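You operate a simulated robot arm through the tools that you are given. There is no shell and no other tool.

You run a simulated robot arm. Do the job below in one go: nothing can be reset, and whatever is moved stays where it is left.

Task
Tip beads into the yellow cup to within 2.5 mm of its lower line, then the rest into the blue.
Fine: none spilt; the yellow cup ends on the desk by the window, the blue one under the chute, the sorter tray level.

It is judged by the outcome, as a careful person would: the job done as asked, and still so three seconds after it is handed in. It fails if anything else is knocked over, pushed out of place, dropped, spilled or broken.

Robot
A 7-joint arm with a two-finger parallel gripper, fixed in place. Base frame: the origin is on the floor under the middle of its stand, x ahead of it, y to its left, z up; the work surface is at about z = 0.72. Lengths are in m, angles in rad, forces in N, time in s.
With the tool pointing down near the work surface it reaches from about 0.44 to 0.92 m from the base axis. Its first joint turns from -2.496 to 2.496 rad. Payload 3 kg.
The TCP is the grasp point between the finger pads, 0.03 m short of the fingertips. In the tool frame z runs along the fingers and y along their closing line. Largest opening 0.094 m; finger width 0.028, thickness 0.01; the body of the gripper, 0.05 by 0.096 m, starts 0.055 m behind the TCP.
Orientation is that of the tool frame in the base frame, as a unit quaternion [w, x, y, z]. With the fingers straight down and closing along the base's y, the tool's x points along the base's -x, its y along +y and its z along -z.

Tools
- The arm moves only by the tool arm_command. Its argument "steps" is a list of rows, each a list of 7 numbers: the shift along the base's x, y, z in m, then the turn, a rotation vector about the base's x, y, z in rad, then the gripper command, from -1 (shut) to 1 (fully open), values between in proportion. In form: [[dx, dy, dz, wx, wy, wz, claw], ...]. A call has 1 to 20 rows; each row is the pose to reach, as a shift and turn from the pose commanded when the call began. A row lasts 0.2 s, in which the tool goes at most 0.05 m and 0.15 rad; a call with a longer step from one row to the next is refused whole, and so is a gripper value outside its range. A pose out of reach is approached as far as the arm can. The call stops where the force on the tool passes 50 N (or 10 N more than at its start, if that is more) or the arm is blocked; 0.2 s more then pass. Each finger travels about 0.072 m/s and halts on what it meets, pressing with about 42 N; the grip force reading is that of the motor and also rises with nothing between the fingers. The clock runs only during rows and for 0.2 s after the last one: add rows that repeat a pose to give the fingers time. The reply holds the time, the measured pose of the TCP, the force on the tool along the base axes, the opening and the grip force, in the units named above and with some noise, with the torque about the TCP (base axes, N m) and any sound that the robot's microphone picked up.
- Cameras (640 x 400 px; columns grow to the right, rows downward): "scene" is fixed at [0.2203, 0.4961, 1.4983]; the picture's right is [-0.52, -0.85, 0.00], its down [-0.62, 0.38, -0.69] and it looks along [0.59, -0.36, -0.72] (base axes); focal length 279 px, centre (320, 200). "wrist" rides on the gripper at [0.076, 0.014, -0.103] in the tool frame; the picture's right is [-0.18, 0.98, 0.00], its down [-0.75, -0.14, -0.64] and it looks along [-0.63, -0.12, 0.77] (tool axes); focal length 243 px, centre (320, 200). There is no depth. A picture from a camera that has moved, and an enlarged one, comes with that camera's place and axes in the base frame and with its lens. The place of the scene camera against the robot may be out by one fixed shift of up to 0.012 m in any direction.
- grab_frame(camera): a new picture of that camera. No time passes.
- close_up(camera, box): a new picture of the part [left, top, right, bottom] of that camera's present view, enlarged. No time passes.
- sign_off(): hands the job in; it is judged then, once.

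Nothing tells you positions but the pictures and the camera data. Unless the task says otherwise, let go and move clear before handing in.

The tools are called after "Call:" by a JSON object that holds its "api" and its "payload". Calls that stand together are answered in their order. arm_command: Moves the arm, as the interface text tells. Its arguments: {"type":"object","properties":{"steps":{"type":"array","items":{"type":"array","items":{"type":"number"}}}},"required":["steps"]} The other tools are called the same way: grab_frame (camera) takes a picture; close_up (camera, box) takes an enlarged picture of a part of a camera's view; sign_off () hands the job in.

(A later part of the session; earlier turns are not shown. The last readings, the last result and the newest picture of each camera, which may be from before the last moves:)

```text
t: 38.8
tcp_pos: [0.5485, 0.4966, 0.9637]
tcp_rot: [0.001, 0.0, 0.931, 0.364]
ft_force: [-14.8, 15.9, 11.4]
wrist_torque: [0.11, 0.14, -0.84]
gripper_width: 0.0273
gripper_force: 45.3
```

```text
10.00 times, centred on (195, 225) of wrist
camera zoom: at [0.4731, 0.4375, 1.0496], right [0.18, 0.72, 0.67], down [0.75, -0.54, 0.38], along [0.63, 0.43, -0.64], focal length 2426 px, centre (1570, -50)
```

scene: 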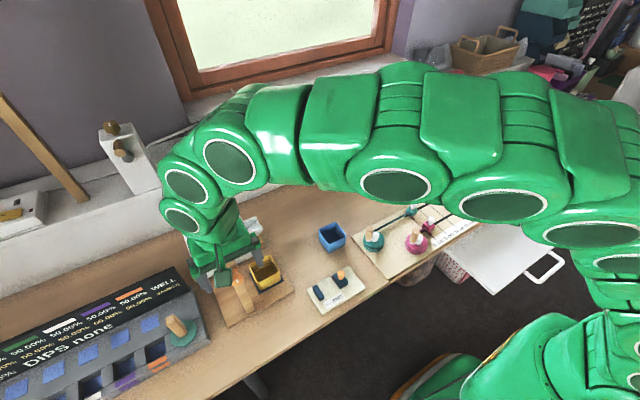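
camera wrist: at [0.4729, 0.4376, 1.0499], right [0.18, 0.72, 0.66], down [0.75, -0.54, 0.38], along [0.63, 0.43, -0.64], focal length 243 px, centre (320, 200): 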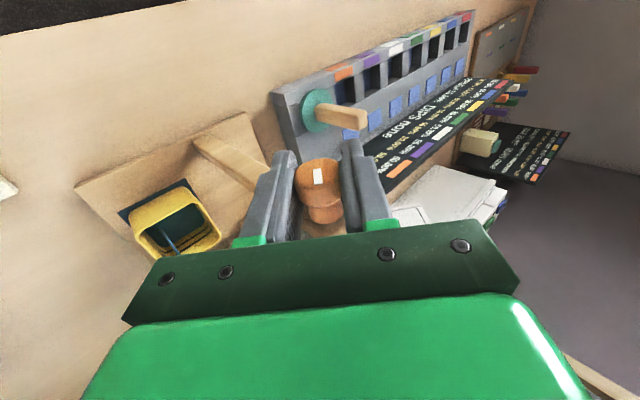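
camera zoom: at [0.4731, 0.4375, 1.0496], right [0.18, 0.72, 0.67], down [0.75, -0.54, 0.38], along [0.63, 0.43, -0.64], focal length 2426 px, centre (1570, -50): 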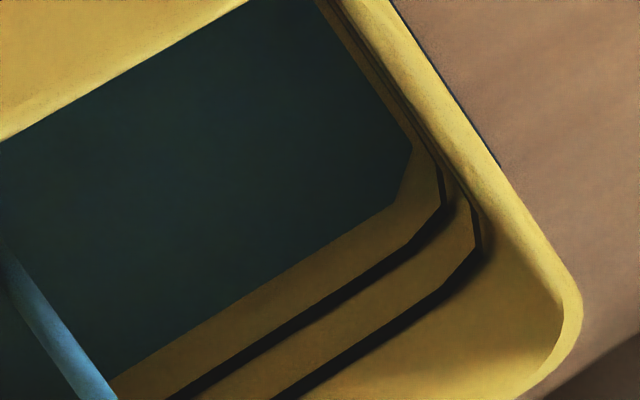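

Level still about 8 mm below. I'll close the flow at once to see how much this short burst delivers.

Call:
{"api": "arm_command", "payload": {"steps": [[0.0, 0.0012, 0.0, -0.12, 0, 0, -1]]}}

Call:
{"api": "close_up", "payload": {"camera": "wrist", "box": [185, 195, 241, 230]}}

Call:
{"api": "close_up", "payload": {"camera": "wrist", "box": [110, 150, 250, 250]}}

```text
t: 39.2
tcp_pos: [0.5471, 0.4965, 0.9648]
tcp_rot: [0.0, -0.001, 0.952, 0.306]
ft_force: [-30.5, -0.7, 15.6]
wrist_torque: [0.1, 0.43, 0.44]
gripper_width: 0.0275
gripper_force: 45.6
```

```text
11.43 times, centred on (213, 212) of wrist
camera zoom: at [0.4732, 0.4485, 1.0564], right [0.18, 0.8, 0.57], down [0.75, -0.49, 0.44], along [0.63, 0.35, -0.69], focal length 2773 px, centre (1543, 57)
```

zoom: 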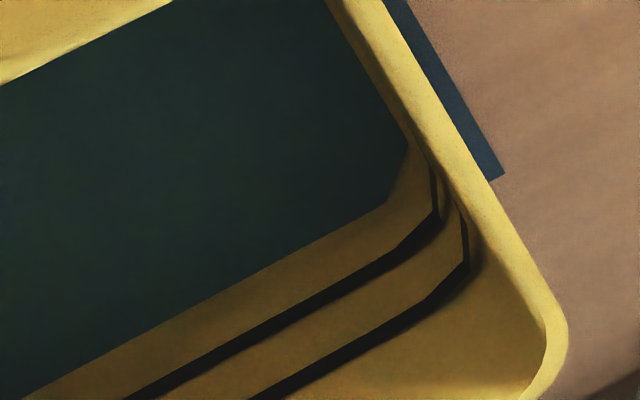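

```text
4.00 times, centred on (180, 200) of wrist
camera zoom: at [0.4732, 0.4485, 1.0564], right [0.18, 0.8, 0.57], down [0.75, -0.49, 0.44], along [0.63, 0.35, -0.69], focal length 970 px, centre (880, 200)
```

zoom: 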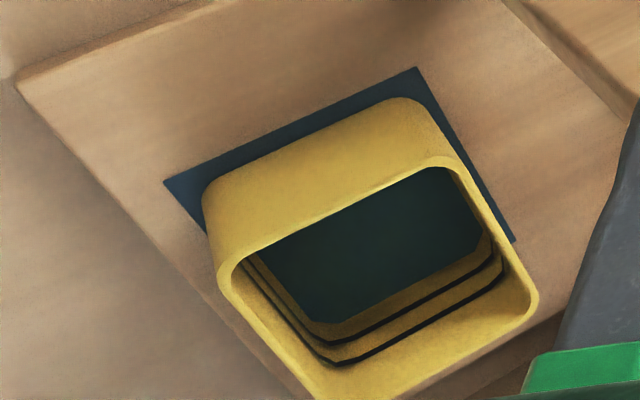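

The burst barely changed the level, so the flow at this angle is gentle. I'll hold for about 0.6 s at the same angle, then return.

Call:
{"api": "arm_command", "payload": {"steps": [[-0.001, -0.0005, -0.0005, 0.05, 0, 0, -1], [-0.001, -0.001, -0.0005, 0.1, 0, 0, -1], [-0.001, -0.0013, -0.0005, 0.122, 0, 0, -1], [-0.001, -0.0013, -0.0005, 0.122, 0, 0, -1]]}}

Call:
{"api": "close_up", "payload": {"camera": "wrist", "box": [165, 205, 225, 245]}}

Call:
{"api": "close_up", "payload": {"camera": "wrist", "box": [120, 170, 240, 260]}}

```text
t: 39.9
tcp_pos: [0.5485, 0.4971, 0.9631]
tcp_rot: [0.003, 0.001, 0.934, 0.356]
ft_force: [3.7, 11.0, -0.9]
wrist_torque: [0.03, 0.11, -0.21]
gripper_width: 0.0273
gripper_force: 45.5
stopped in row 3: the force on the tool passed its limit at 50 N (the readings are from after the stop); the commanded pose is now the measured one
```

```text
10.00 times, centred on (195, 225) of wrist
camera zoom: at [0.4729, 0.4393, 1.0506], right [0.19, 0.73, 0.65], down [0.75, -0.54, 0.39], along [0.63, 0.42, -0.65], focal length 2426 px, centre (1570, -50)
```

zoom: 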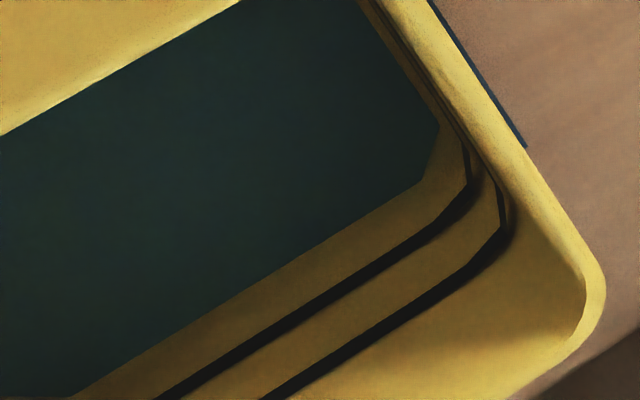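

```text
4.44 times, centred on (180, 215) of wrist
camera zoom: at [0.4729, 0.4393, 1.0506], right [0.19, 0.73, 0.65], down [0.75, -0.54, 0.39], along [0.63, 0.42, -0.65], focal length 1078 px, centre (942, 133)
```

zoom: 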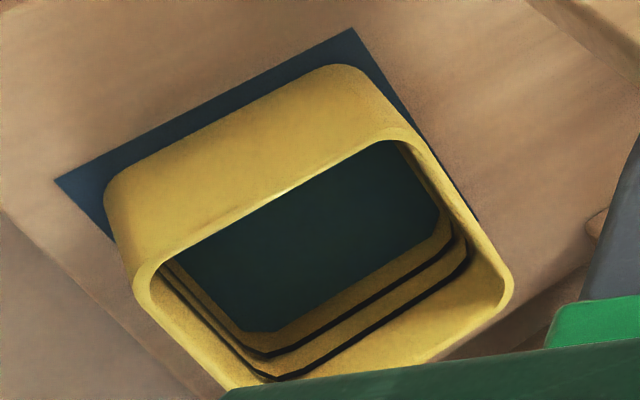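

No stream at 0.728 rad, and the forces are relaxed. I step to about 0.745 with a short row and look.

Call:
{"api": "arm_command", "payload": {"steps": [[0, 0, 0, 0.016, 0, 0, -1], [0, 0, 0, 0.016, 0, 0, -1]]}}

Call:
{"api": "close_up", "payload": {"camera": "wrist", "box": [165, 205, 225, 245]}}

Call:
{"api": "close_up", "payload": {"camera": "wrist", "box": [120, 170, 240, 260]}}

```text
t: 40.5
tcp_pos: [0.5486, 0.4975, 0.963]
tcp_rot: [0.002, 0.0, 0.932, 0.363]
ft_force: [-1.7, 0.2, 5.9]
wrist_torque: [0.0, 0.29, 0.07]
gripper_width: 0.0276
gripper_force: 44.8
```

```text
10.00 times, centred on (195, 225) of wrist
camera zoom: at [0.4728, 0.4378, 1.0496], right [0.18, 0.72, 0.67], down [0.75, -0.54, 0.38], along [0.63, 0.43, -0.64], focal length 2426 px, centre (1570, -50)
```

zoom: 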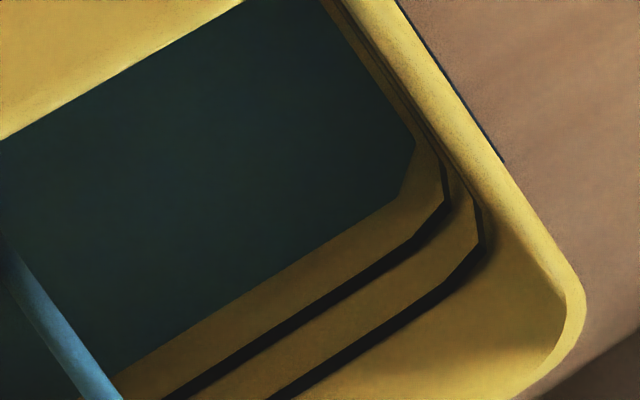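

```text
4.44 times, centred on (180, 215) of wrist
camera zoom: at [0.4728, 0.4378, 1.0496], right [0.18, 0.72, 0.67], down [0.75, -0.54, 0.38], along [0.63, 0.43, -0.64], focal length 1078 px, centre (942, 133)
```

zoom: 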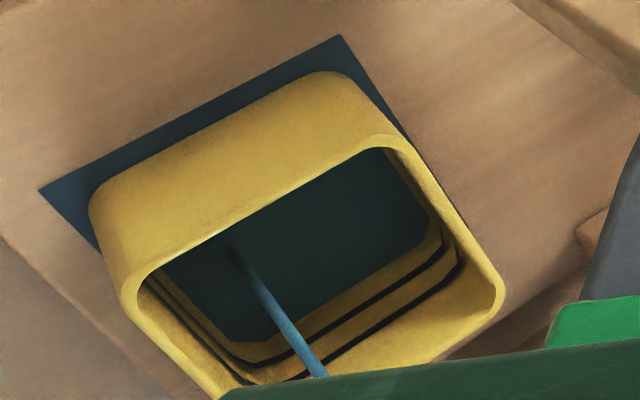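

The stream is on and forces are low. I hold in short intervals and watch the level.

Call:
{"api": "arm_command", "payload": {"steps": [[0, 0, 0, 0, 0, 0, -1]]}}

Call:
{"api": "close_up", "payload": {"camera": "wrist", "box": [165, 205, 225, 245]}}

```text
t: 40.9
tcp_pos: [0.549, 0.497, 0.9631]
tcp_rot: [0.002, 0.002, 0.932, 0.363]
ft_force: [-1.9, 0.1, 7.5]
wrist_torque: [-0.01, 0.29, 0.16]
gripper_width: 0.0278
gripper_force: 44.3
```

```text
10.00 times, centred on (195, 225) of wrist
camera zoom: at [0.4728, 0.4378, 1.0496], right [0.18, 0.72, 0.67], down [0.75, -0.54, 0.38], along [0.63, 0.43, -0.64], focal length 2426 px, centre (1570, -50)
```

zoom: 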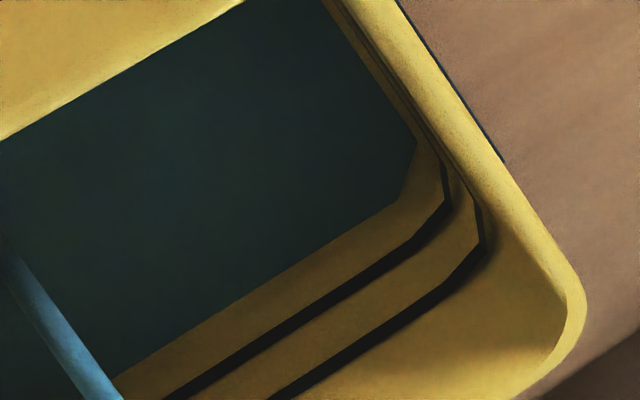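

Flow is slow, under 1 mm/s, which makes it easy to control. I hold another second.

Call:
{"api": "arm_command", "payload": {"steps": [[0, 0, 0, 0, 0, 0, -1], [0, 0, 0, 0, 0, 0, -1], [0, 0, 0, 0, 0, 0, -1], [0, 0, 0, 0, 0, 0, -1], [0, 0, 0, 0, 0, 0, -1]]}}

Call:
{"api": "close_up", "payload": {"camera": "wrist", "box": [165, 205, 225, 245]}}

```text
t: 42.1
tcp_pos: [0.5489, 0.4967, 0.9642]
tcp_rot: [0.002, 0.001, 0.932, 0.363]
ft_force: [-5.9, 0.0, 9.2]
wrist_torque: [0.06, 0.19, -0.01]
gripper_width: 0.0272
gripper_force: 45.3
```

```text
10.00 times, centred on (195, 225) of wrist
camera zoom: at [0.4728, 0.4379, 1.0496], right [0.18, 0.72, 0.67], down [0.75, -0.54, 0.38], along [0.63, 0.43, -0.64], focal length 2426 px, centre (1570, -50)
```

zoom: 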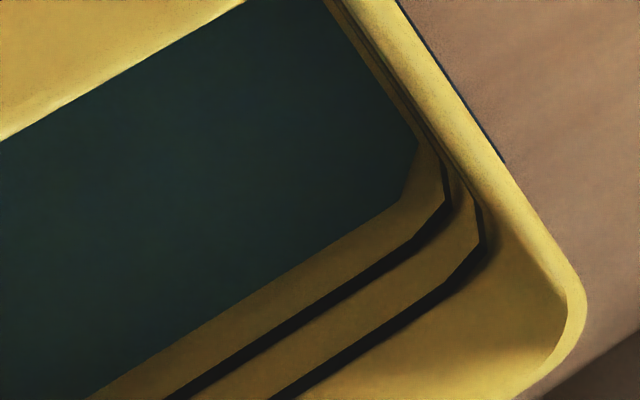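

The stream has died out by itself at this angle, with the level still about 9 mm short. I raise the angle by 0.01 rad and hold.

Call:
{"api": "arm_command", "payload": {"steps": [[0, 0, 0, 0.01, 0, 0, -1], [0, 0, 0, 0.01, 0, 0, -1], [0, 0, 0, 0.01, 0, 0, -1]]}}

Call:
{"api": "close_up", "payload": {"camera": "wrist", "box": [165, 205, 225, 245]}}

Call:
{"api": "close_up", "payload": {"camera": "wrist", "box": [120, 170, 240, 260]}}

```text
t: 42.9
tcp_pos: [0.548, 0.4971, 0.9632]
tcp_rot: [0.002, 0.002, 0.93, 0.368]
ft_force: [0.5, 25.0, 12.4]
wrist_torque: [0.18, 0.12, -0.56]
gripper_width: 0.0276
gripper_force: 45.0
```

```text
10.00 times, centred on (195, 225) of wrist
camera zoom: at [0.4727, 0.4369, 1.0489], right [0.18, 0.72, 0.67], down [0.75, -0.55, 0.37], along [0.64, 0.44, -0.64], focal length 2426 px, centre (1570, -50)
```

zoom: 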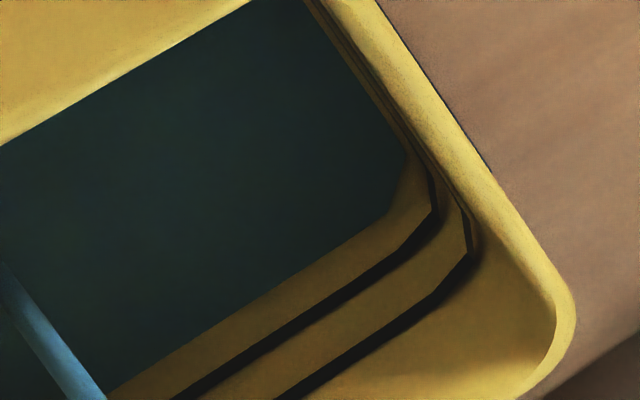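

```text
4.44 times, centred on (180, 215) of wrist
camera zoom: at [0.4727, 0.4369, 1.0489], right [0.18, 0.72, 0.67], down [0.75, -0.55, 0.37], along [0.64, 0.44, -0.64], focal length 1078 px, centre (942, 133)
```

zoom: 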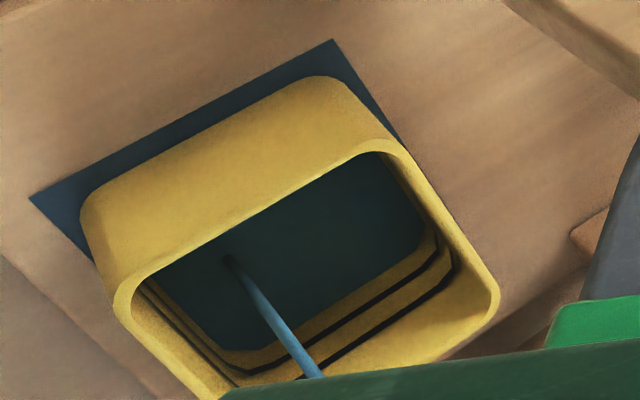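

Stream on again. I keep holding and compare.

Call:
{"api": "arm_command", "payload": {"steps": [[0, 0.0008, 0, 0, 0, 0, -1], [0, 0.0008, 0, 0, 0, 0, -1], [0, 0.0008, 0, 0, 0, 0, -1], [0, 0.0008, 0, 0, 0, 0, -1]]}}

Call:
{"api": "close_up", "payload": {"camera": "wrist", "box": [165, 205, 225, 245]}}

Call:
{"api": "close_up", "payload": {"camera": "scene", "box": [180, 200, 300, 300]}}

```text
t: 43.9
tcp_pos: [0.5486, 0.4976, 0.9642]
tcp_rot: [0.003, 0.001, 0.93, 0.368]
ft_force: [-4.0, -5.2, 27.0]
wrist_torque: [0.07, 0.37, 0.15]
gripper_width: 0.0275
gripper_force: 45.3
```

```text
10.00 times, centred on (195, 225) of wrist
camera zoom: at [0.4727, 0.437, 1.0489], right [0.18, 0.72, 0.67], down [0.75, -0.55, 0.37], along [0.64, 0.44, -0.64], focal length 2426 px, centre (1570, -50)
```

zoom: 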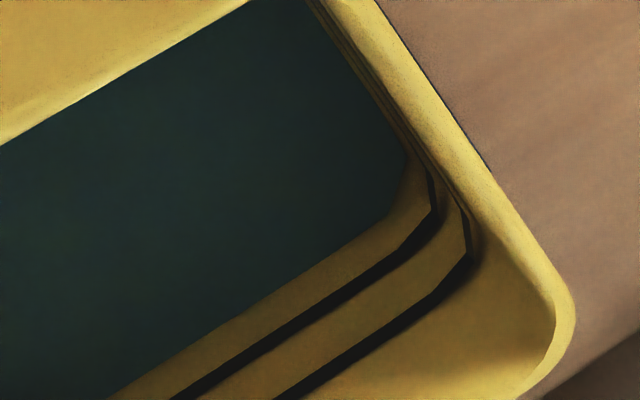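

```text
4.00 times, centred on (240, 250) of scene
camera zoom: at [0.2203, 0.4961, 1.4983], right [-0.52, -0.85, 0.0], down [-0.62, 0.38, -0.69], along [0.59, -0.36, -0.72], focal length 1115 px, centre (640, 0)
```

zoom: 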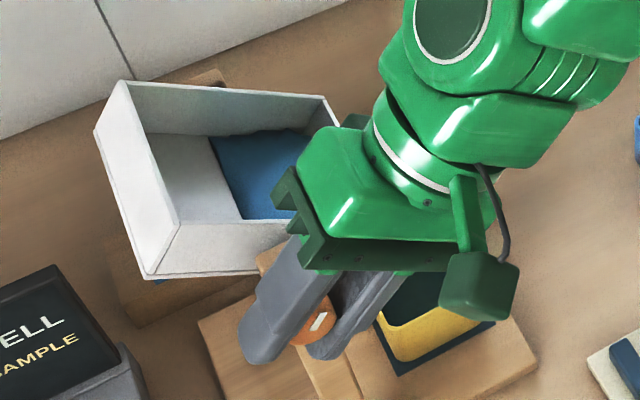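

I notice a bit of blue below the tray's corner in the scene view and want to be sure it isn't spilled beads.

Call:
{"api": "close_up", "payload": {"camera": "scene", "box": [200, 245, 250, 285]}}

Call:
{"api": "grab_frame", "payload": {"camera": "wrist"}}

```text
10.00 times, centred on (225, 265) of scene
camera zoom: at [0.2203, 0.4961, 1.4983], right [-0.52, -0.85, 0.0], down [-0.62, 0.38, -0.69], along [0.59, -0.36, -0.72], focal length 2788 px, centre (1270, -450)
```

zoom: 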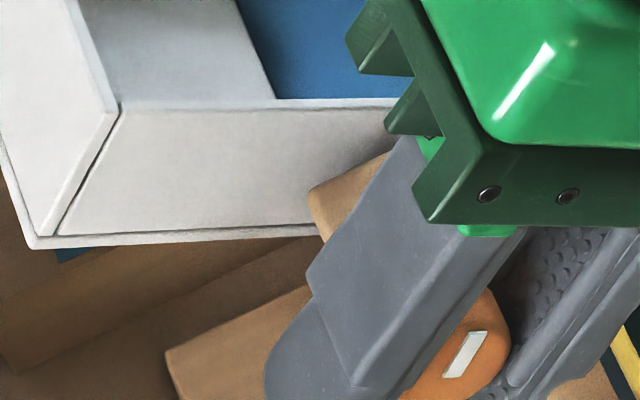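

```text
taken
camera wrist: at [0.4727, 0.437, 1.0489], right [0.18, 0.72, 0.67], down [0.75, -0.55, 0.37], along [0.64, 0.44, -0.64], focal length 243 px, centre (320, 200)
```

wrist: 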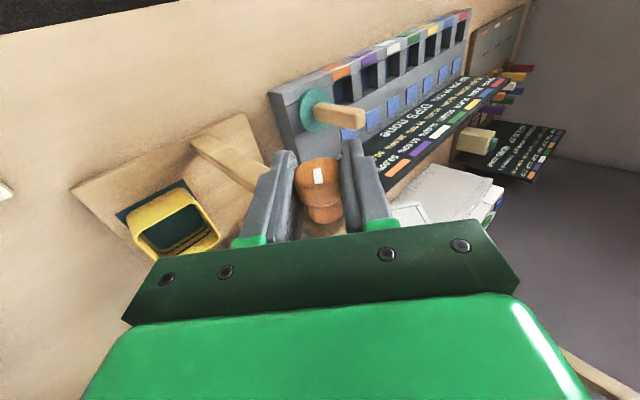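

That is just the blue label on the plug rack behind, so nothing is spilt. The stream has stopped again; I raise by 0.02 rad and hold.

Call:
{"api": "arm_command", "payload": {"steps": [[0, 0, 0.001, 0.01, 0, 0, -1], [0, 0, 0.001, 0.02, 0, 0, -1], [0, 0, 0.001, 0.02, 0, 0, -1], [0, 0, 0.001, 0.02, 0, 0, -1]]}}

Call:
{"api": "close_up", "payload": {"camera": "wrist", "box": [150, 200, 226, 250]}}

```text
t: 44.9
tcp_pos: [0.5495, 0.4962, 0.9636]
tcp_rot: [0.003, 0.001, 0.926, 0.377]
ft_force: [2.1, -21.1, -4.7]
wrist_torque: [-0.08, -0.13, -0.17]
gripper_width: 0.0271
gripper_force: 44.7
```

```text
8.00 times, centred on (188, 225) of wrist
camera zoom: at [0.4728, 0.4354, 1.0478], right [0.18, 0.7, 0.69], down [0.75, -0.55, 0.36], along [0.63, 0.45, -0.63], focal length 1941 px, centre (1376, 0)
```

zoom: 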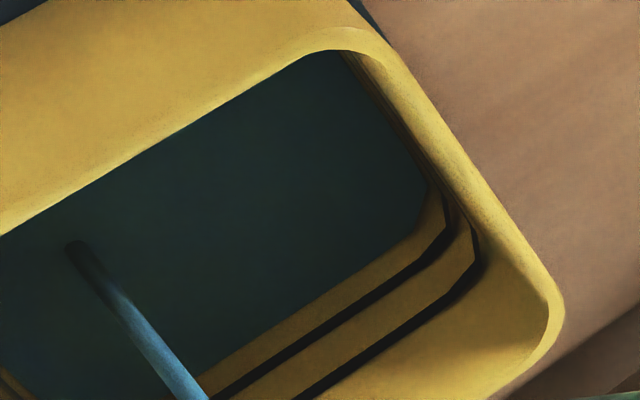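

The gap has narrowed to roughly half a line-spacing, and the stream is still running. I wait a short time more.

Call:
{"api": "arm_command", "payload": {"steps": [[0, -0.0005, 0, 0, 0, 0, -1], [0, -0.0005, 0, 0, 0, 0, -1]]}}

Call:
{"api": "close_up", "payload": {"camera": "wrist", "box": [150, 200, 226, 250]}}

```text
t: 45.5
tcp_pos: [0.5495, 0.4964, 0.9639]
tcp_rot: [0.002, 0.002, 0.926, 0.377]
ft_force: [10.0, -0.9, -18.6]
wrist_torque: [-0.07, -0.54, -0.53]
gripper_width: 0.0276
gripper_force: 44.9
```

```text
8.00 times, centred on (188, 225) of wrist
camera zoom: at [0.4728, 0.4354, 1.0478], right [0.18, 0.7, 0.69], down [0.75, -0.55, 0.36], along [0.63, 0.45, -0.63], focal length 1941 px, centre (1376, 0)
```

zoom: 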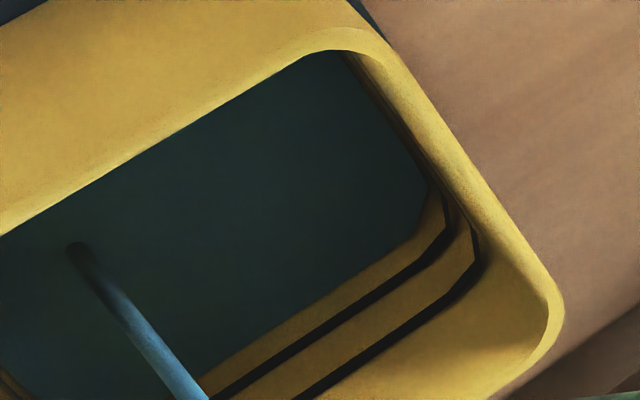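

Call:
{"api": "arm_command", "payload": {"steps": [[0.0003, 0, -0.0006, 0, 0, 0, -1], [0.0003, 0, -0.0006, 0, 0, 0, -1], [0.0003, 0, -0.0006, 0, 0, 0, -1], [0.0003, 0, -0.0006, 0, 0, 0, -1]]}}

Call:
{"api": "close_up", "payload": {"camera": "wrist", "box": [150, 200, 226, 250]}}

```text
t: 46.5
tcp_pos: [0.5483, 0.4952, 0.9637]
tcp_rot: [0.002, 0.0, 0.926, 0.376]
ft_force: [0.4, -3.0, -10.8]
wrist_torque: [-0.04, 0.05, 0.19]
gripper_width: 0.0276
gripper_force: 44.8
```

```text
8.00 times, centred on (188, 225) of wrist
camera zoom: at [0.4728, 0.4353, 1.0478], right [0.18, 0.7, 0.69], down [0.75, -0.55, 0.36], along [0.63, 0.45, -0.63], focal length 1941 px, centre (1376, 0)
```

zoom: 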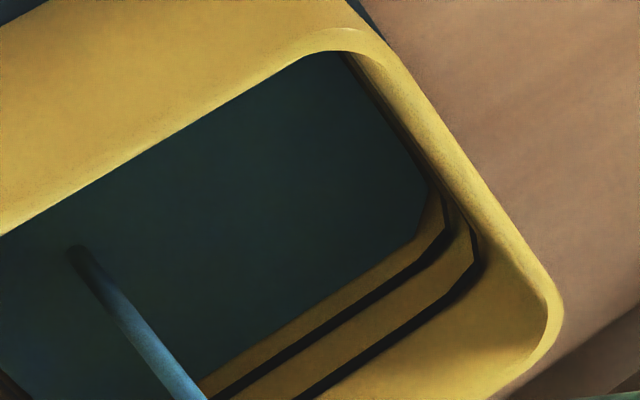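

Slow and steady. I keep holding a bit longer.

Call:
{"api": "arm_command", "payload": {"steps": [[0, 0, -0.0003, 0, 0, 0, -1], [0, 0, -0.0003, 0, 0, 0, -1], [0, 0, -0.0003, 0, 0, 0, -1], [0, 0, -0.0003, 0, 0, 0, -1], [0, 0, -0.0003, 0, 0, 0, -1], [0, 0, -0.0003, 0, 0, 0, -1]]}}

Call:
{"api": "close_up", "payload": {"camera": "wrist", "box": [150, 200, 226, 250]}}

```text
t: 47.9
tcp_pos: [0.5482, 0.4958, 0.9646]
tcp_rot: [0.002, 0.001, 0.926, 0.377]
ft_force: [-11.0, -11.3, -7.8]
wrist_torque: [-0.07, -0.02, 0.09]
gripper_width: 0.0276
gripper_force: 45.1
```

```text
8.00 times, centred on (188, 225) of wrist
camera zoom: at [0.4728, 0.4353, 1.0478], right [0.18, 0.7, 0.69], down [0.75, -0.55, 0.36], along [0.63, 0.45, -0.63], focal length 1941 px, centre (1376, 0)
```

zoom: 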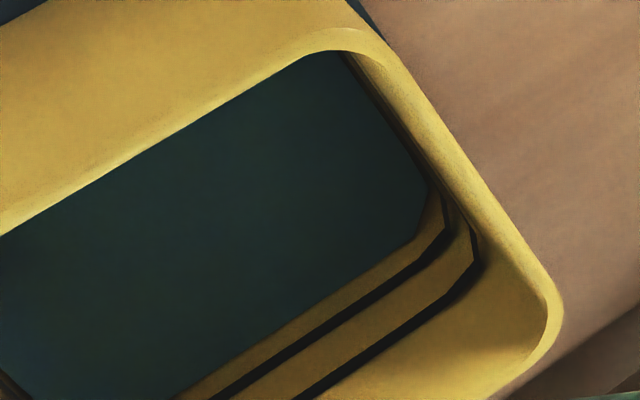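

The stream stopped with about 6 mm to go. I raise another 0.02 rad.

Call:
{"api": "arm_command", "payload": {"steps": [[-0.0003, -0.0005, -0.0003, 0.01, 0, 0, -1], [-0.0003, -0.0005, -0.0003, 0.02, 0, 0, -1], [-0.0003, -0.0005, -0.0003, 0.02, 0, 0, -1], [-0.0003, -0.0005, -0.0003, 0.02, 0, 0, -1], [-0.0003, -0.0005, -0.0003, 0.02, 0, 0, -1]]}}

Call:
{"api": "close_up", "payload": {"camera": "wrist", "box": [150, 200, 226, 250]}}

```text
t: 49.1
tcp_pos: [0.5483, 0.4971, 0.9636]
tcp_rot: [0.003, 0.001, 0.923, 0.386]
ft_force: [-11.3, 2.8, -8.1]
wrist_torque: [-0.01, -0.29, -0.3]
gripper_width: 0.0273
gripper_force: 44.5
```

```text
8.00 times, centred on (188, 225) of wrist
camera zoom: at [0.4728, 0.4335, 1.0464], right [0.18, 0.69, 0.7], down [0.75, -0.56, 0.35], along [0.63, 0.46, -0.62], focal length 1941 px, centre (1376, 0)
```

zoom: 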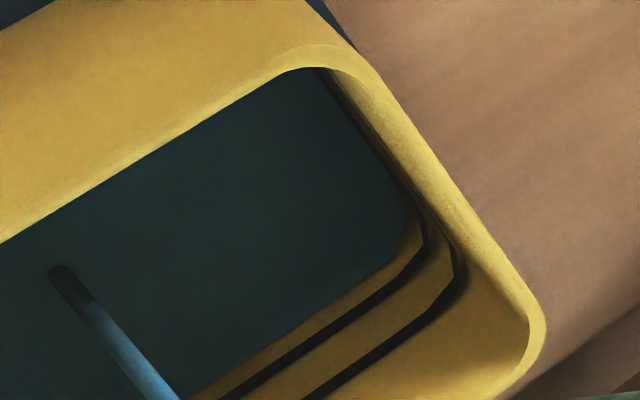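

Call:
{"api": "arm_command", "payload": {"steps": [[-0.0003, 0, -0.0003, 0, 0, 0, -1], [-0.0003, 0, -0.0003, 0, 0, 0, -1], [-0.0003, 0, -0.0003, 0, 0, 0, -1], [-0.0003, 0, -0.0003, 0, 0, 0, -1], [-0.0003, 0, -0.0003, 0, 0, 0, -1]]}}

Call:
{"api": "close_up", "payload": {"camera": "wrist", "box": [150, 200, 226, 250]}}

```text
t: 50.3
tcp_pos: [0.5488, 0.4968, 0.9634]
tcp_rot: [0.003, 0.0, 0.922, 0.386]
ft_force: [-11.6, 7.4, 3.6]
wrist_torque: [0.09, 0.15, -0.02]
gripper_width: 0.0275
gripper_force: 45.3
```

```text
8.00 times, centred on (188, 225) of wrist
camera zoom: at [0.4728, 0.4335, 1.0464], right [0.18, 0.69, 0.7], down [0.75, -0.56, 0.35], along [0.63, 0.46, -0.62], focal length 1941 px, centre (1376, 0)
```

zoom: 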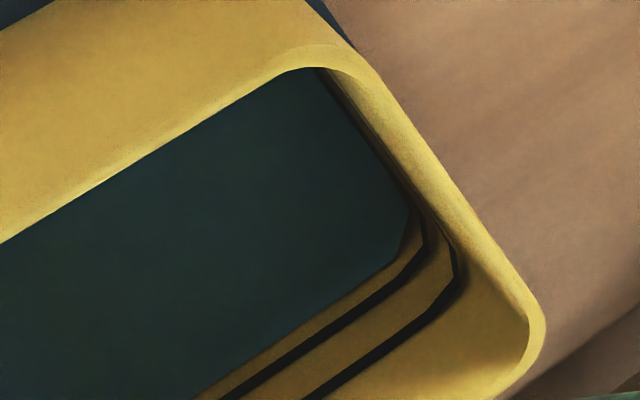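

About 4–5 mm to go. Another 0.02 rad with a longer hold.

Call:
{"api": "arm_command", "payload": {"steps": [[-0.0003, 0, 0, 0.01, 0, 0, -1], [-0.0003, 0, 0, 0.02, 0, 0, -1], [-0.0003, 0, 0, 0.02, 0, 0, -1], [-0.0003, 0, 0, 0.02, 0, 0, -1], [-0.0003, 0, 0, 0.02, 0, 0, -1], [-0.0003, 0, 0, 0.02, 0, 0, -1], [-0.0003, 0, 0, 0.02, 0, 0, -1]]}}

Call:
{"api": "close_up", "payload": {"camera": "wrist", "box": [150, 200, 226, 250]}}

```text
t: 51.9
tcp_pos: [0.5493, 0.4954, 0.9645]
tcp_rot: [0.003, 0.001, 0.919, 0.395]
ft_force: [-7.8, 13.3, 8.3]
wrist_torque: [0.05, 0.2, 0.0]
gripper_width: 0.0275
gripper_force: 44.6
```

```text
8.00 times, centred on (188, 225) of wrist
camera zoom: at [0.4727, 0.4318, 1.045], right [0.18, 0.67, 0.71], down [0.75, -0.57, 0.34], along [0.64, 0.47, -0.61], focal length 1941 px, centre (1376, 0)
```

zoom: 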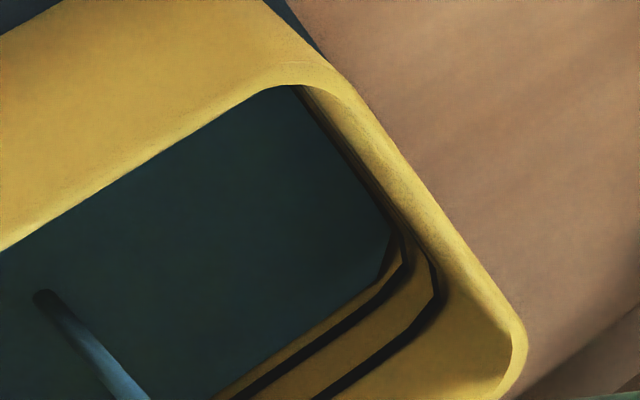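

Around 3 mm to go and still trickling. I hold a little more.

Call:
{"api": "arm_command", "payload": {"steps": [[-0.0003, 0.0004, 0, 0, 0, 0, -1], [-0.0003, 0.0004, 0, 0, 0, 0, -1], [-0.0003, 0.0004, 0, 0, 0, 0, -1]]}}

Call:
{"api": "close_up", "payload": {"camera": "wrist", "box": [150, 200, 226, 250]}}

Call:
{"api": "close_up", "payload": {"camera": "wrist", "box": [174, 215, 214, 245]}}

```text
t: 52.7
tcp_pos: [0.5478, 0.4965, 0.9634]
tcp_rot: [0.002, 0.001, 0.919, 0.395]
ft_force: [-6.9, 2.5, 9.6]
wrist_torque: [0.05, 0.17, -0.06]
gripper_width: 0.0271
gripper_force: 45.2
```

```text
8.00 times, centred on (188, 225) of wrist
camera zoom: at [0.4727, 0.4318, 1.045], right [0.18, 0.67, 0.71], down [0.75, -0.57, 0.34], along [0.64, 0.47, -0.61], focal length 1941 px, centre (1376, 0)
```

zoom: 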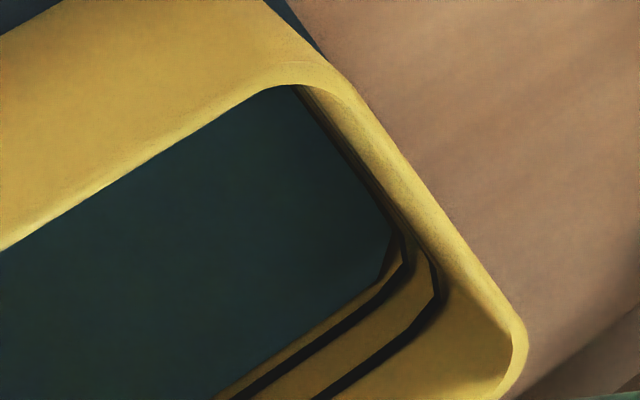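

```text
13.33 times, centred on (194, 230) of wrist
camera zoom: at [0.4727, 0.4318, 1.045], right [0.18, 0.67, 0.71], down [0.75, -0.57, 0.34], along [0.64, 0.47, -0.61], focal length 3235 px, centre (2000, -200)
```

zoom: 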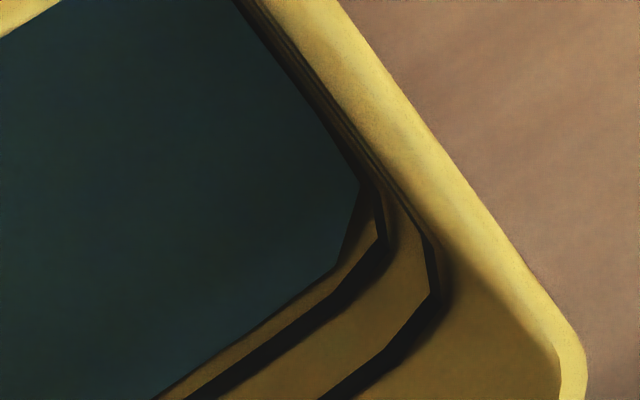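

The surface is now just below the line, about 3 mm under its centre. One more 0.02 rad step and hold.

Call:
{"api": "arm_command", "payload": {"steps": [[-0.0002, 0, 0.0003, 0.01, 0, 0, -1], [-0.0002, 0, 0.0003, 0.02, 0, 0, -1], [-0.0002, 0, 0.0003, 0.02, 0, 0, -1], [-0.0002, 0, 0.0003, 0.02, 0, 0, -1], [-0.0002, 0, 0.0003, 0.02, 0, 0, -1], [-0.0002, 0, 0.0003, 0.02, 0, 0, -1], [-0.0002, 0, 0.0003, 0.02, 0, 0, -1], [-0.0002, 0, 0.0003, 0.02, 0, 0, -1], [-0.0002, 0, 0.0003, 0.02, 0, 0, -1]]}}

Call:
{"api": "close_up", "payload": {"camera": "wrist", "box": [130, 190, 226, 250]}}

Call:
{"api": "close_up", "payload": {"camera": "wrist", "box": [168, 215, 208, 245]}}

```text
t: 54.7
tcp_pos: [0.5485, 0.4958, 0.9638]
tcp_rot: [0.003, 0.001, 0.915, 0.405]
ft_force: [5.6, -20.3, -15.8]
wrist_torque: [-0.09, -0.3, -0.17]
gripper_width: 0.0275
gripper_force: 45.5
```

```text
6.67 times, centred on (178, 220) of wrist
camera zoom: at [0.4727, 0.4303, 1.0437], right [0.18, 0.66, 0.73], down [0.75, -0.57, 0.33], along [0.64, 0.48, -0.6], focal length 1618 px, centre (1267, 67)
```

zoom: 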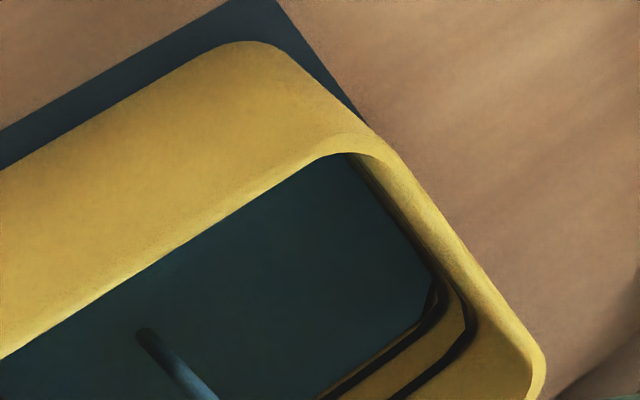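

```text
13.33 times, centred on (188, 230) of wrist
camera zoom: at [0.4727, 0.4303, 1.0437], right [0.18, 0.66, 0.73], down [0.75, -0.57, 0.33], along [0.64, 0.48, -0.6], focal length 3235 px, centre (2080, -200)
```

zoom: 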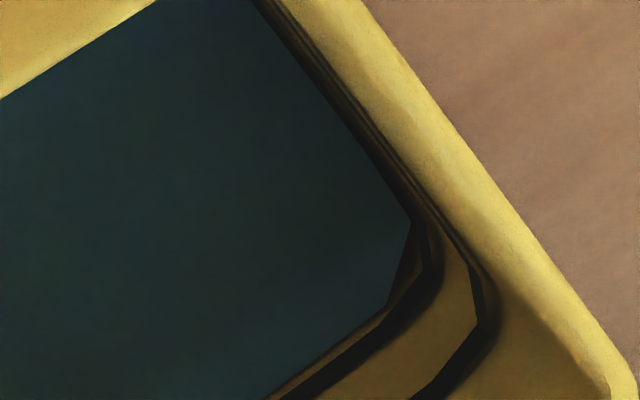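

The surface has nearly met the line's lower edge and is still trickling. I hold two more rows.

Call:
{"api": "arm_command", "payload": {"steps": [[0, -0.0006, -0.0005, 0, 0, 0, -1], [0, -0.0006, -0.0005, 0, 0, 0, -1]]}}

Call:
{"api": "close_up", "payload": {"camera": "wrist", "box": [130, 190, 226, 250]}}

Call:
{"api": "close_up", "payload": {"camera": "wrist", "box": [168, 215, 208, 245]}}

```text
t: 55.3
tcp_pos: [0.5483, 0.4959, 0.9636]
tcp_rot: [0.004, 0.001, 0.914, 0.405]
ft_force: [17.6, 10.9, -12.9]
wrist_torque: [0.03, -0.31, -0.4]
gripper_width: 0.0274
gripper_force: 45.5
```

```text
6.67 times, centred on (178, 220) of wrist
camera zoom: at [0.4726, 0.4302, 1.0437], right [0.18, 0.66, 0.73], down [0.75, -0.57, 0.33], along [0.64, 0.48, -0.6], focal length 1618 px, centre (1267, 67)
```

zoom: 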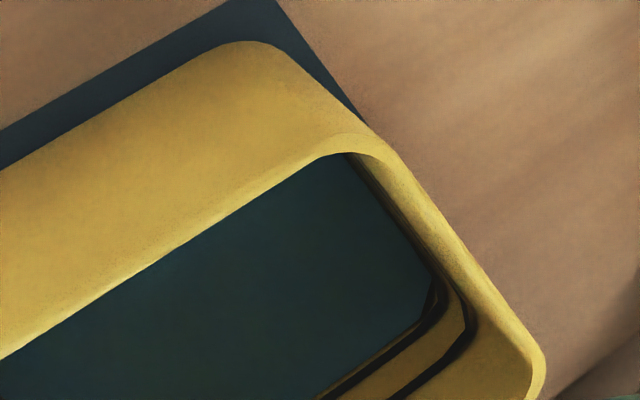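

```text
13.33 times, centred on (188, 230) of wrist
camera zoom: at [0.4726, 0.4302, 1.0437], right [0.18, 0.66, 0.73], down [0.75, -0.57, 0.33], along [0.64, 0.48, -0.6], focal length 3235 px, centre (2080, -200)
```

zoom: 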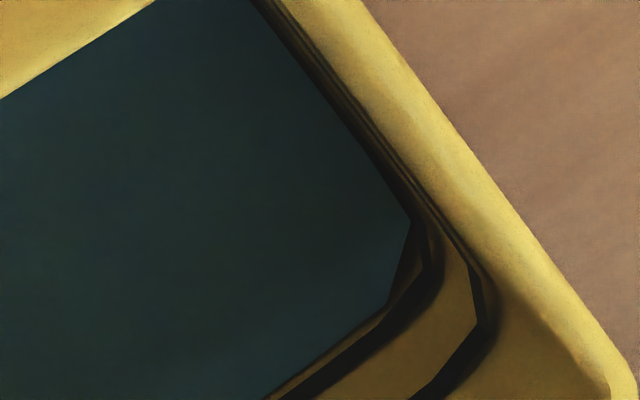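

The flow has stopped a little below the line's centre. One more small step of 0.012 rad should bring it on.

Call:
{"api": "arm_command", "payload": {"steps": [[0.0004, 0.0004, -0.0005, 0.006, 0, 0, -1], [0.0004, 0.0004, -0.0005, 0.012, 0, 0, -1], [0.0004, 0.0004, -0.0005, 0.012, 0, 0, -1], [0.0004, 0.0004, -0.0005, 0.012, 0, 0, -1], [0.0004, 0.0004, -0.0005, 0.012, 0, 0, -1], [0.0004, 0.0004, -0.0005, 0.012, 0, 0, -1]]}}

Call:
{"api": "close_up", "payload": {"camera": "wrist", "box": [130, 190, 226, 250]}}

Call:
{"api": "close_up", "payload": {"camera": "wrist", "box": [164, 217, 204, 247]}}

```text
t: 56.7
tcp_pos: [0.5493, 0.4954, 0.963]
tcp_rot: [0.002, 0.001, 0.912, 0.411]
ft_force: [1.1, -4.6, 9.6]
wrist_torque: [0.05, 0.26, 0.28]
gripper_width: 0.0274
gripper_force: 45.1
```

```text
6.67 times, centred on (178, 220) of wrist
camera zoom: at [0.4727, 0.4291, 1.0428], right [0.18, 0.65, 0.74], down [0.75, -0.58, 0.32], along [0.63, 0.49, -0.59], focal length 1618 px, centre (1267, 67)
```

zoom: 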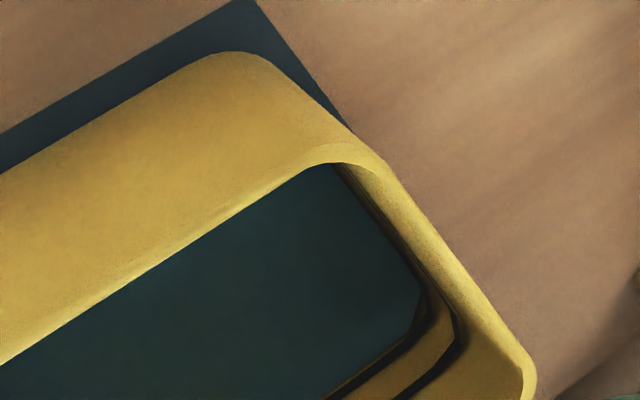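

```text
13.33 times, centred on (184, 232) of wrist
camera zoom: at [0.4727, 0.4291, 1.0428], right [0.18, 0.65, 0.74], down [0.75, -0.58, 0.32], along [0.63, 0.49, -0.59], focal length 3235 px, centre (2133, -227)
```

zoom: 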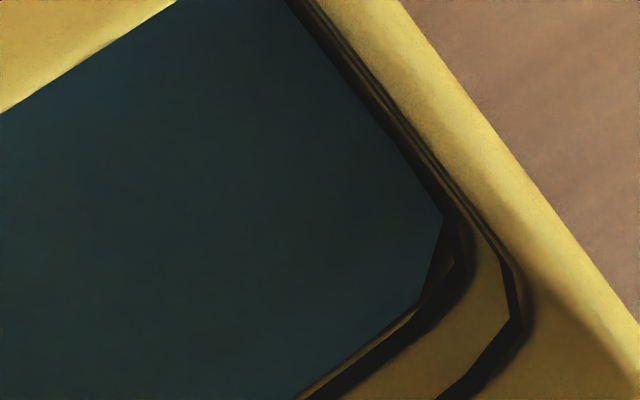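

The beads are at the lower edge of the line and the flow has stopped. I'll swing the tray back toward level in stages, easing forces, and then inspect the level properly.

Call:
{"api": "arm_command", "payload": {"steps": [[0, 0.0002, 0, -0.07, 0, 0, -1], [0, 0.0005, 0, -0.14, 0, 0, -1], [0, 0.0008, 0, -0.2, 0, 0, -1], [0, 0.0008, 0, -0.2, 0, 0, -1]]}}

Call:
{"api": "close_up", "payload": {"camera": "wrist", "box": [130, 170, 258, 250]}}

```text
t: 57.7
tcp_pos: [0.5491, 0.4975, 0.9639]
tcp_rot: [0.003, 0.001, 0.948, 0.317]
ft_force: [-7.2, -12.9, 11.5]
wrist_torque: [-0.02, 0.07, 0.45]
gripper_width: 0.0275
gripper_force: 44.5
```

```text
5.00 times, centred on (194, 210) of wrist
camera zoom: at [0.4726, 0.4468, 1.0551], right [0.18, 0.78, 0.59], down [0.75, -0.5, 0.43], along [0.64, 0.36, -0.68], focal length 1213 px, centre (950, 150)
```

zoom: 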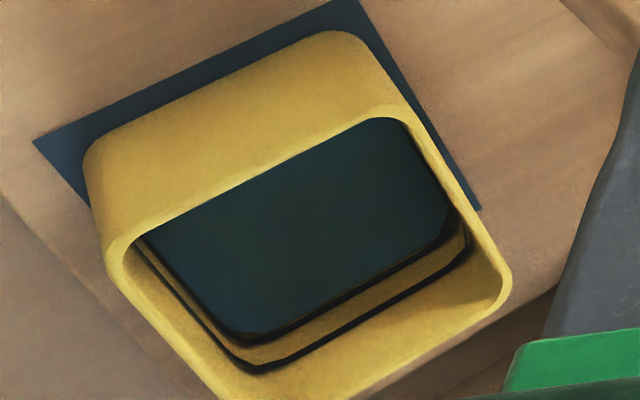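

From here the surface meets the lower line all round. I continue back to level.

Call:
{"api": "arm_command", "payload": {"steps": [[-0.0003, -0.0003, 0.0003, -0.07, 0, 0, -1], [-0.0003, 0.0, 0.0003, -0.14, 0, 0, -1], [-0.0003, 0.0003, 0.0003, -0.21, 0, 0, -1], [-0.0003, 0.0003, 0.0003, -0.21, 0, 0, -1]]}}

Call:
{"api": "close_up", "payload": {"camera": "wrist", "box": [170, 130, 310, 220]}}

```text
t: 58.7
tcp_pos: [0.548, 0.498, 0.9643]
tcp_rot: [0.004, 0.001, 0.976, 0.217]
ft_force: [-0.4, 0.0, 24.4]
wrist_torque: [0.06, 0.1, 0.15]
gripper_width: 0.0271
gripper_force: 44.9
```

```text
4.44 times, centred on (240, 175) of wrist
camera zoom: at [0.4724, 0.4676, 1.0638], right [0.18, 0.89, 0.42], down [0.75, -0.4, 0.53], along [0.64, 0.21, -0.74], focal length 1078 px, centre (676, 311)
```

zoom: 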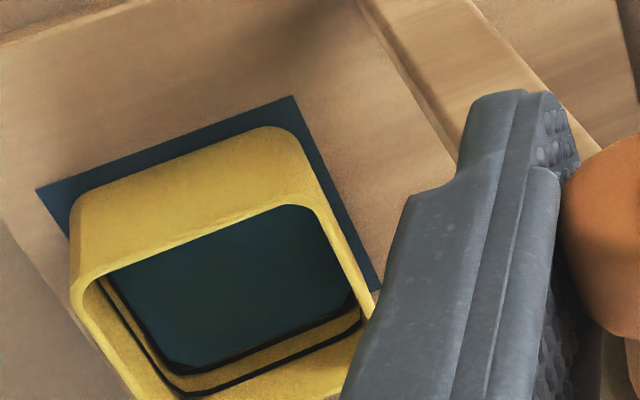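

Call:
{"api": "arm_command", "payload": {"steps": [[0, 0.0003, 0.001, -0.07, 0, 0, -1], [0, 0.0006, 0.001, -0.14, 0, 0, -1], [0, 0.0008, 0.001, -0.21, 0, 0, -1], [0, 0.0008, 0.001, -0.21, 0, 0, -1]]}}

Call:
{"api": "close_up", "payload": {"camera": "scene", "box": [240, 240, 300, 300]}}

```text
t: 59.7
tcp_pos: [0.5485, 0.4981, 0.9639]
tcp_rot: [0.003, 0.0, 0.994, 0.113]
ft_force: [28.7, 32.2, 15.6]
wrist_torque: [0.18, -0.14, -0.5]
gripper_width: 0.0271
gripper_force: 44.6
```

```text
6.67 times, centred on (270, 270) of scene
camera zoom: at [0.2203, 0.4961, 1.4983], right [-0.52, -0.85, 0.0], down [-0.62, 0.38, -0.69], along [0.59, -0.36, -0.72], focal length 1859 px, centre (653, -267)
```

zoom: 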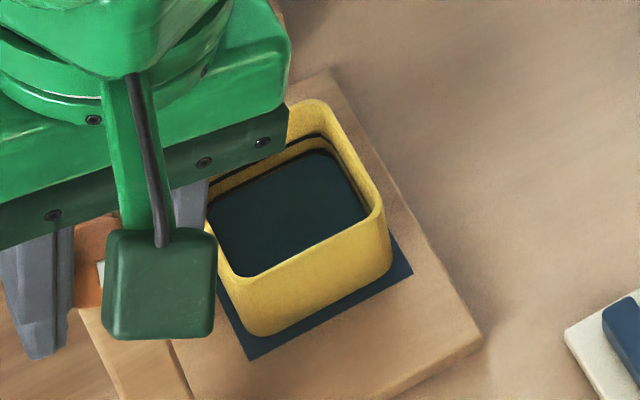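

Call:
{"api": "arm_command", "payload": {"steps": [[0.0009, 0.0012, 0.0006, 0, 0, 0, -1], [0.0009, 0.0013, 0.0006, -0.06, 0, 0, -1], [0.0009, 0.0014, 0.0006, -0.12, 0, 0, -1], [0.0009, 0.0014, 0.0006, -0.12, 0, 0, -1]]}}

```text
t: 60.7
tcp_pos: [0.5487, 0.4994, 0.964]
tcp_rot: [0.001, -0.001, 0.999, 0.052]
ft_force: [-2.1, 13.3, 15.5]
wrist_torque: [0.24, 0.79, 0.0]
gripper_width: 0.0273
gripper_force: 44.8
```

Call:
{"api": "arm_command", "payload": {"steps": [[0, 0.0006, 0.0006, -0.05, 0, 0, -1], [0, 0.0008, 0.0006, -0.102, 0, 0, -1], [0, 0.0008, 0.0006, -0.102, 0, 0, -1]]}}

Call:
{"api": "close_up", "payload": {"camera": "scene", "box": [240, 245, 290, 295]}}

Call:
{"api": "close_up", "payload": {"camera": "scene", "box": [180, 200, 300, 300]}}

```text
t: 61.5
tcp_pos: [0.5476, 0.4996, 0.9639]
tcp_rot: [0.001, 0.001, 1.0, 0.001]
ft_force: [-7.5, 0.9, -3.2]
wrist_torque: [-0.05, -0.37, 0.06]
gripper_width: 0.0276
gripper_force: 45.1
```

```text
8.00 times, centred on (265, 270) of scene
camera zoom: at [0.2203, 0.4961, 1.4983], right [-0.52, -0.85, 0.0], down [-0.62, 0.38, -0.69], along [0.59, -0.36, -0.72], focal length 2230 px, centre (760, -360)
```

zoom: 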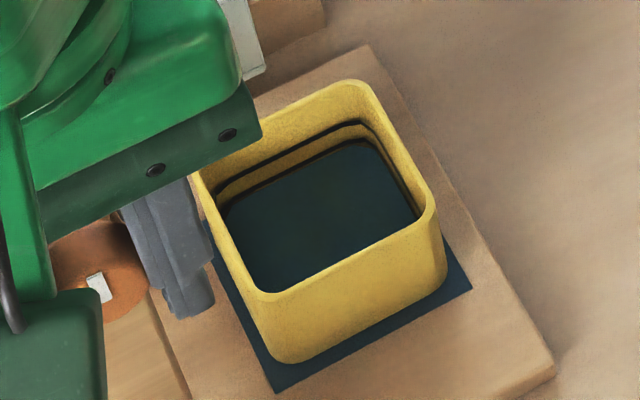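

```text
4.00 times, centred on (240, 250) of scene
camera zoom: at [0.2203, 0.4961, 1.4983], right [-0.52, -0.85, 0.0], down [-0.62, 0.38, -0.69], along [0.59, -0.36, -0.72], focal length 1115 px, centre (640, 0)
```

zoom: 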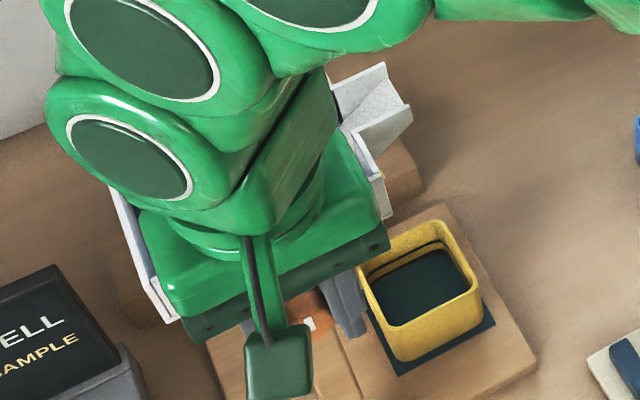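

The tray is back at its starting angle and the beads look to be at the lower line. I'll check that with a tighter close-up.

Call:
{"api": "close_up", "payload": {"camera": "scene", "box": [252, 254, 282, 280]}}

Call:
{"api": "close_up", "payload": {"camera": "wrist", "box": [240, 120, 320, 180]}}

```text
15.38 times, centred on (267, 267) of scene
camera zoom: at [0.2203, 0.4961, 1.4983], right [-0.52, -0.85, 0.0], down [-0.62, 0.38, -0.69], along [0.59, -0.36, -0.72], focal length 4290 px, centre (1135, -831)
```

zoom: 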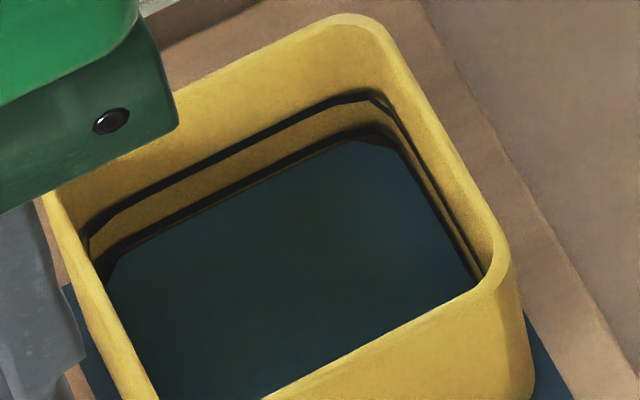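

```text
6.67 times, centred on (280, 150) of wrist
camera zoom: at [0.4726, 0.5139, 1.0673], right [0.18, 0.98, 0.0], down [0.75, -0.14, 0.65], along [0.63, -0.12, -0.76], focal length 1618 px, centre (587, 533)
```

zoom: 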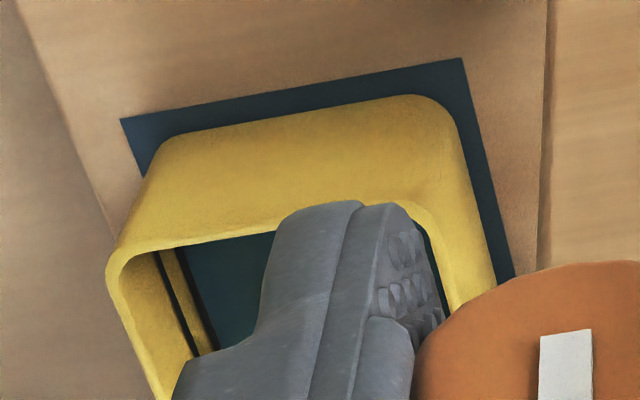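

Call:
{"api": "close_up", "payload": {"camera": "scene", "box": [258, 256, 272, 270]}}

Call:
{"api": "close_up", "payload": {"camera": "scene", "box": [270, 256, 284, 274]}}

```text
16.00 times, centred on (265, 263) of scene
camera zoom: at [0.2203, 0.4961, 1.4983], right [-0.52, -0.85, 0.0], down [-0.62, 0.38, -0.69], along [0.59, -0.36, -0.72], focal length 4461 px, centre (1200, -808)
```

zoom: 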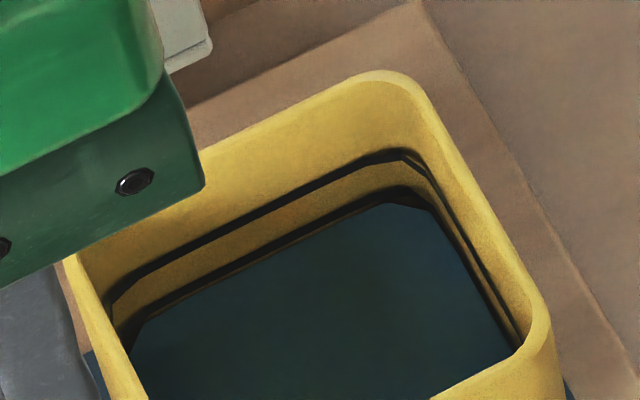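

```text
16.00 times, centred on (277, 265) of scene
camera zoom: at [0.2203, 0.4961, 1.4983], right [-0.52, -0.85, 0.0], down [-0.62, 0.38, -0.69], along [0.59, -0.36, -0.72], focal length 4461 px, centre (1008, -840)
```

zoom: 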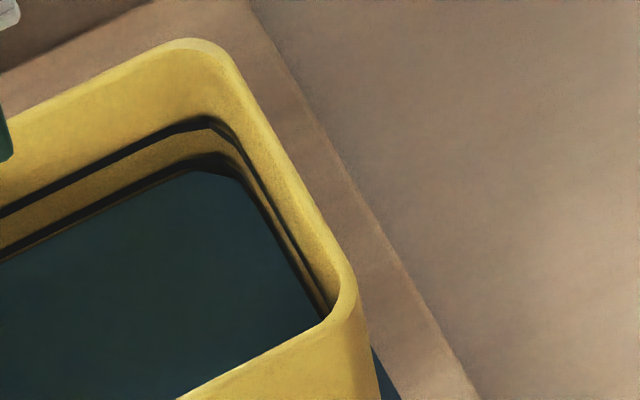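

My reading puts the surface about 2–3 mm below the line's centre, too close to the tolerance, so I want roughly 2 mm more. I'll tip again in stages along the same path, applying the position trims I learned.

Call:
{"api": "arm_command", "payload": {"steps": [[-0.0001, -0.0005, -0.0003, 0.1, 0, 0, -1], [-0.0002, -0.001, -0.0006, 0.2, 0, 0, -1], [-0.0003, -0.0015, -0.0009, 0.3, 0, 0, -1], [-0.0003, -0.002, -0.0012, 0.4, 0, 0, -1], [-0.0003, -0.002, -0.0012, 0.4, 0, 0, -1]]}}

```text
t: 62.7
tcp_pos: [0.5477, 0.4985, 0.9639]
tcp_rot: [0.003, 0.001, 0.98, 0.201]
ft_force: [9.8, 7.9, -12.6]
wrist_torque: [0.06, 0.19, -0.01]
gripper_width: 0.0274
gripper_force: 44.6
```

Forces stay low with those trims. I continue to about 0.75 rad, still short of where it last flowed.

Call:
{"api": "arm_command", "payload": {"steps": [[0.0, -0.0003, -0.0006, 0.1, 0, 0, -1], [0.0, -0.0007, -0.0009, 0.2, 0, 0, -1], [0.0, -0.0012, -0.0012, 0.3, 0, 0, -1], [0.0, -0.0014, -0.0013, 0.34, 0, 0, -1], [0.0, -0.0014, -0.0013, 0.34, 0, 0, -1]]}}

Call:
{"api": "close_up", "payload": {"camera": "wrist", "box": [120, 170, 240, 250]}}

```text
t: 63.9
tcp_pos: [0.5481, 0.4974, 0.9641]
tcp_rot: [0.003, 0.001, 0.932, 0.363]
ft_force: [7.4, -7.9, 6.9]
wrist_torque: [0.03, 0.22, 0.06]
gripper_width: 0.0272
gripper_force: 45.3
```

```text
5.00 times, centred on (180, 210) of wrist
camera zoom: at [0.4722, 0.4383, 1.0489], right [0.18, 0.72, 0.67], down [0.75, -0.54, 0.38], along [0.64, 0.43, -0.64], focal length 1213 px, centre (1020, 150)
```

zoom: 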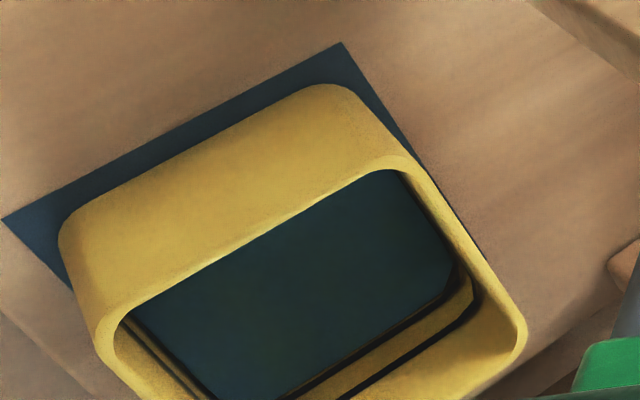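

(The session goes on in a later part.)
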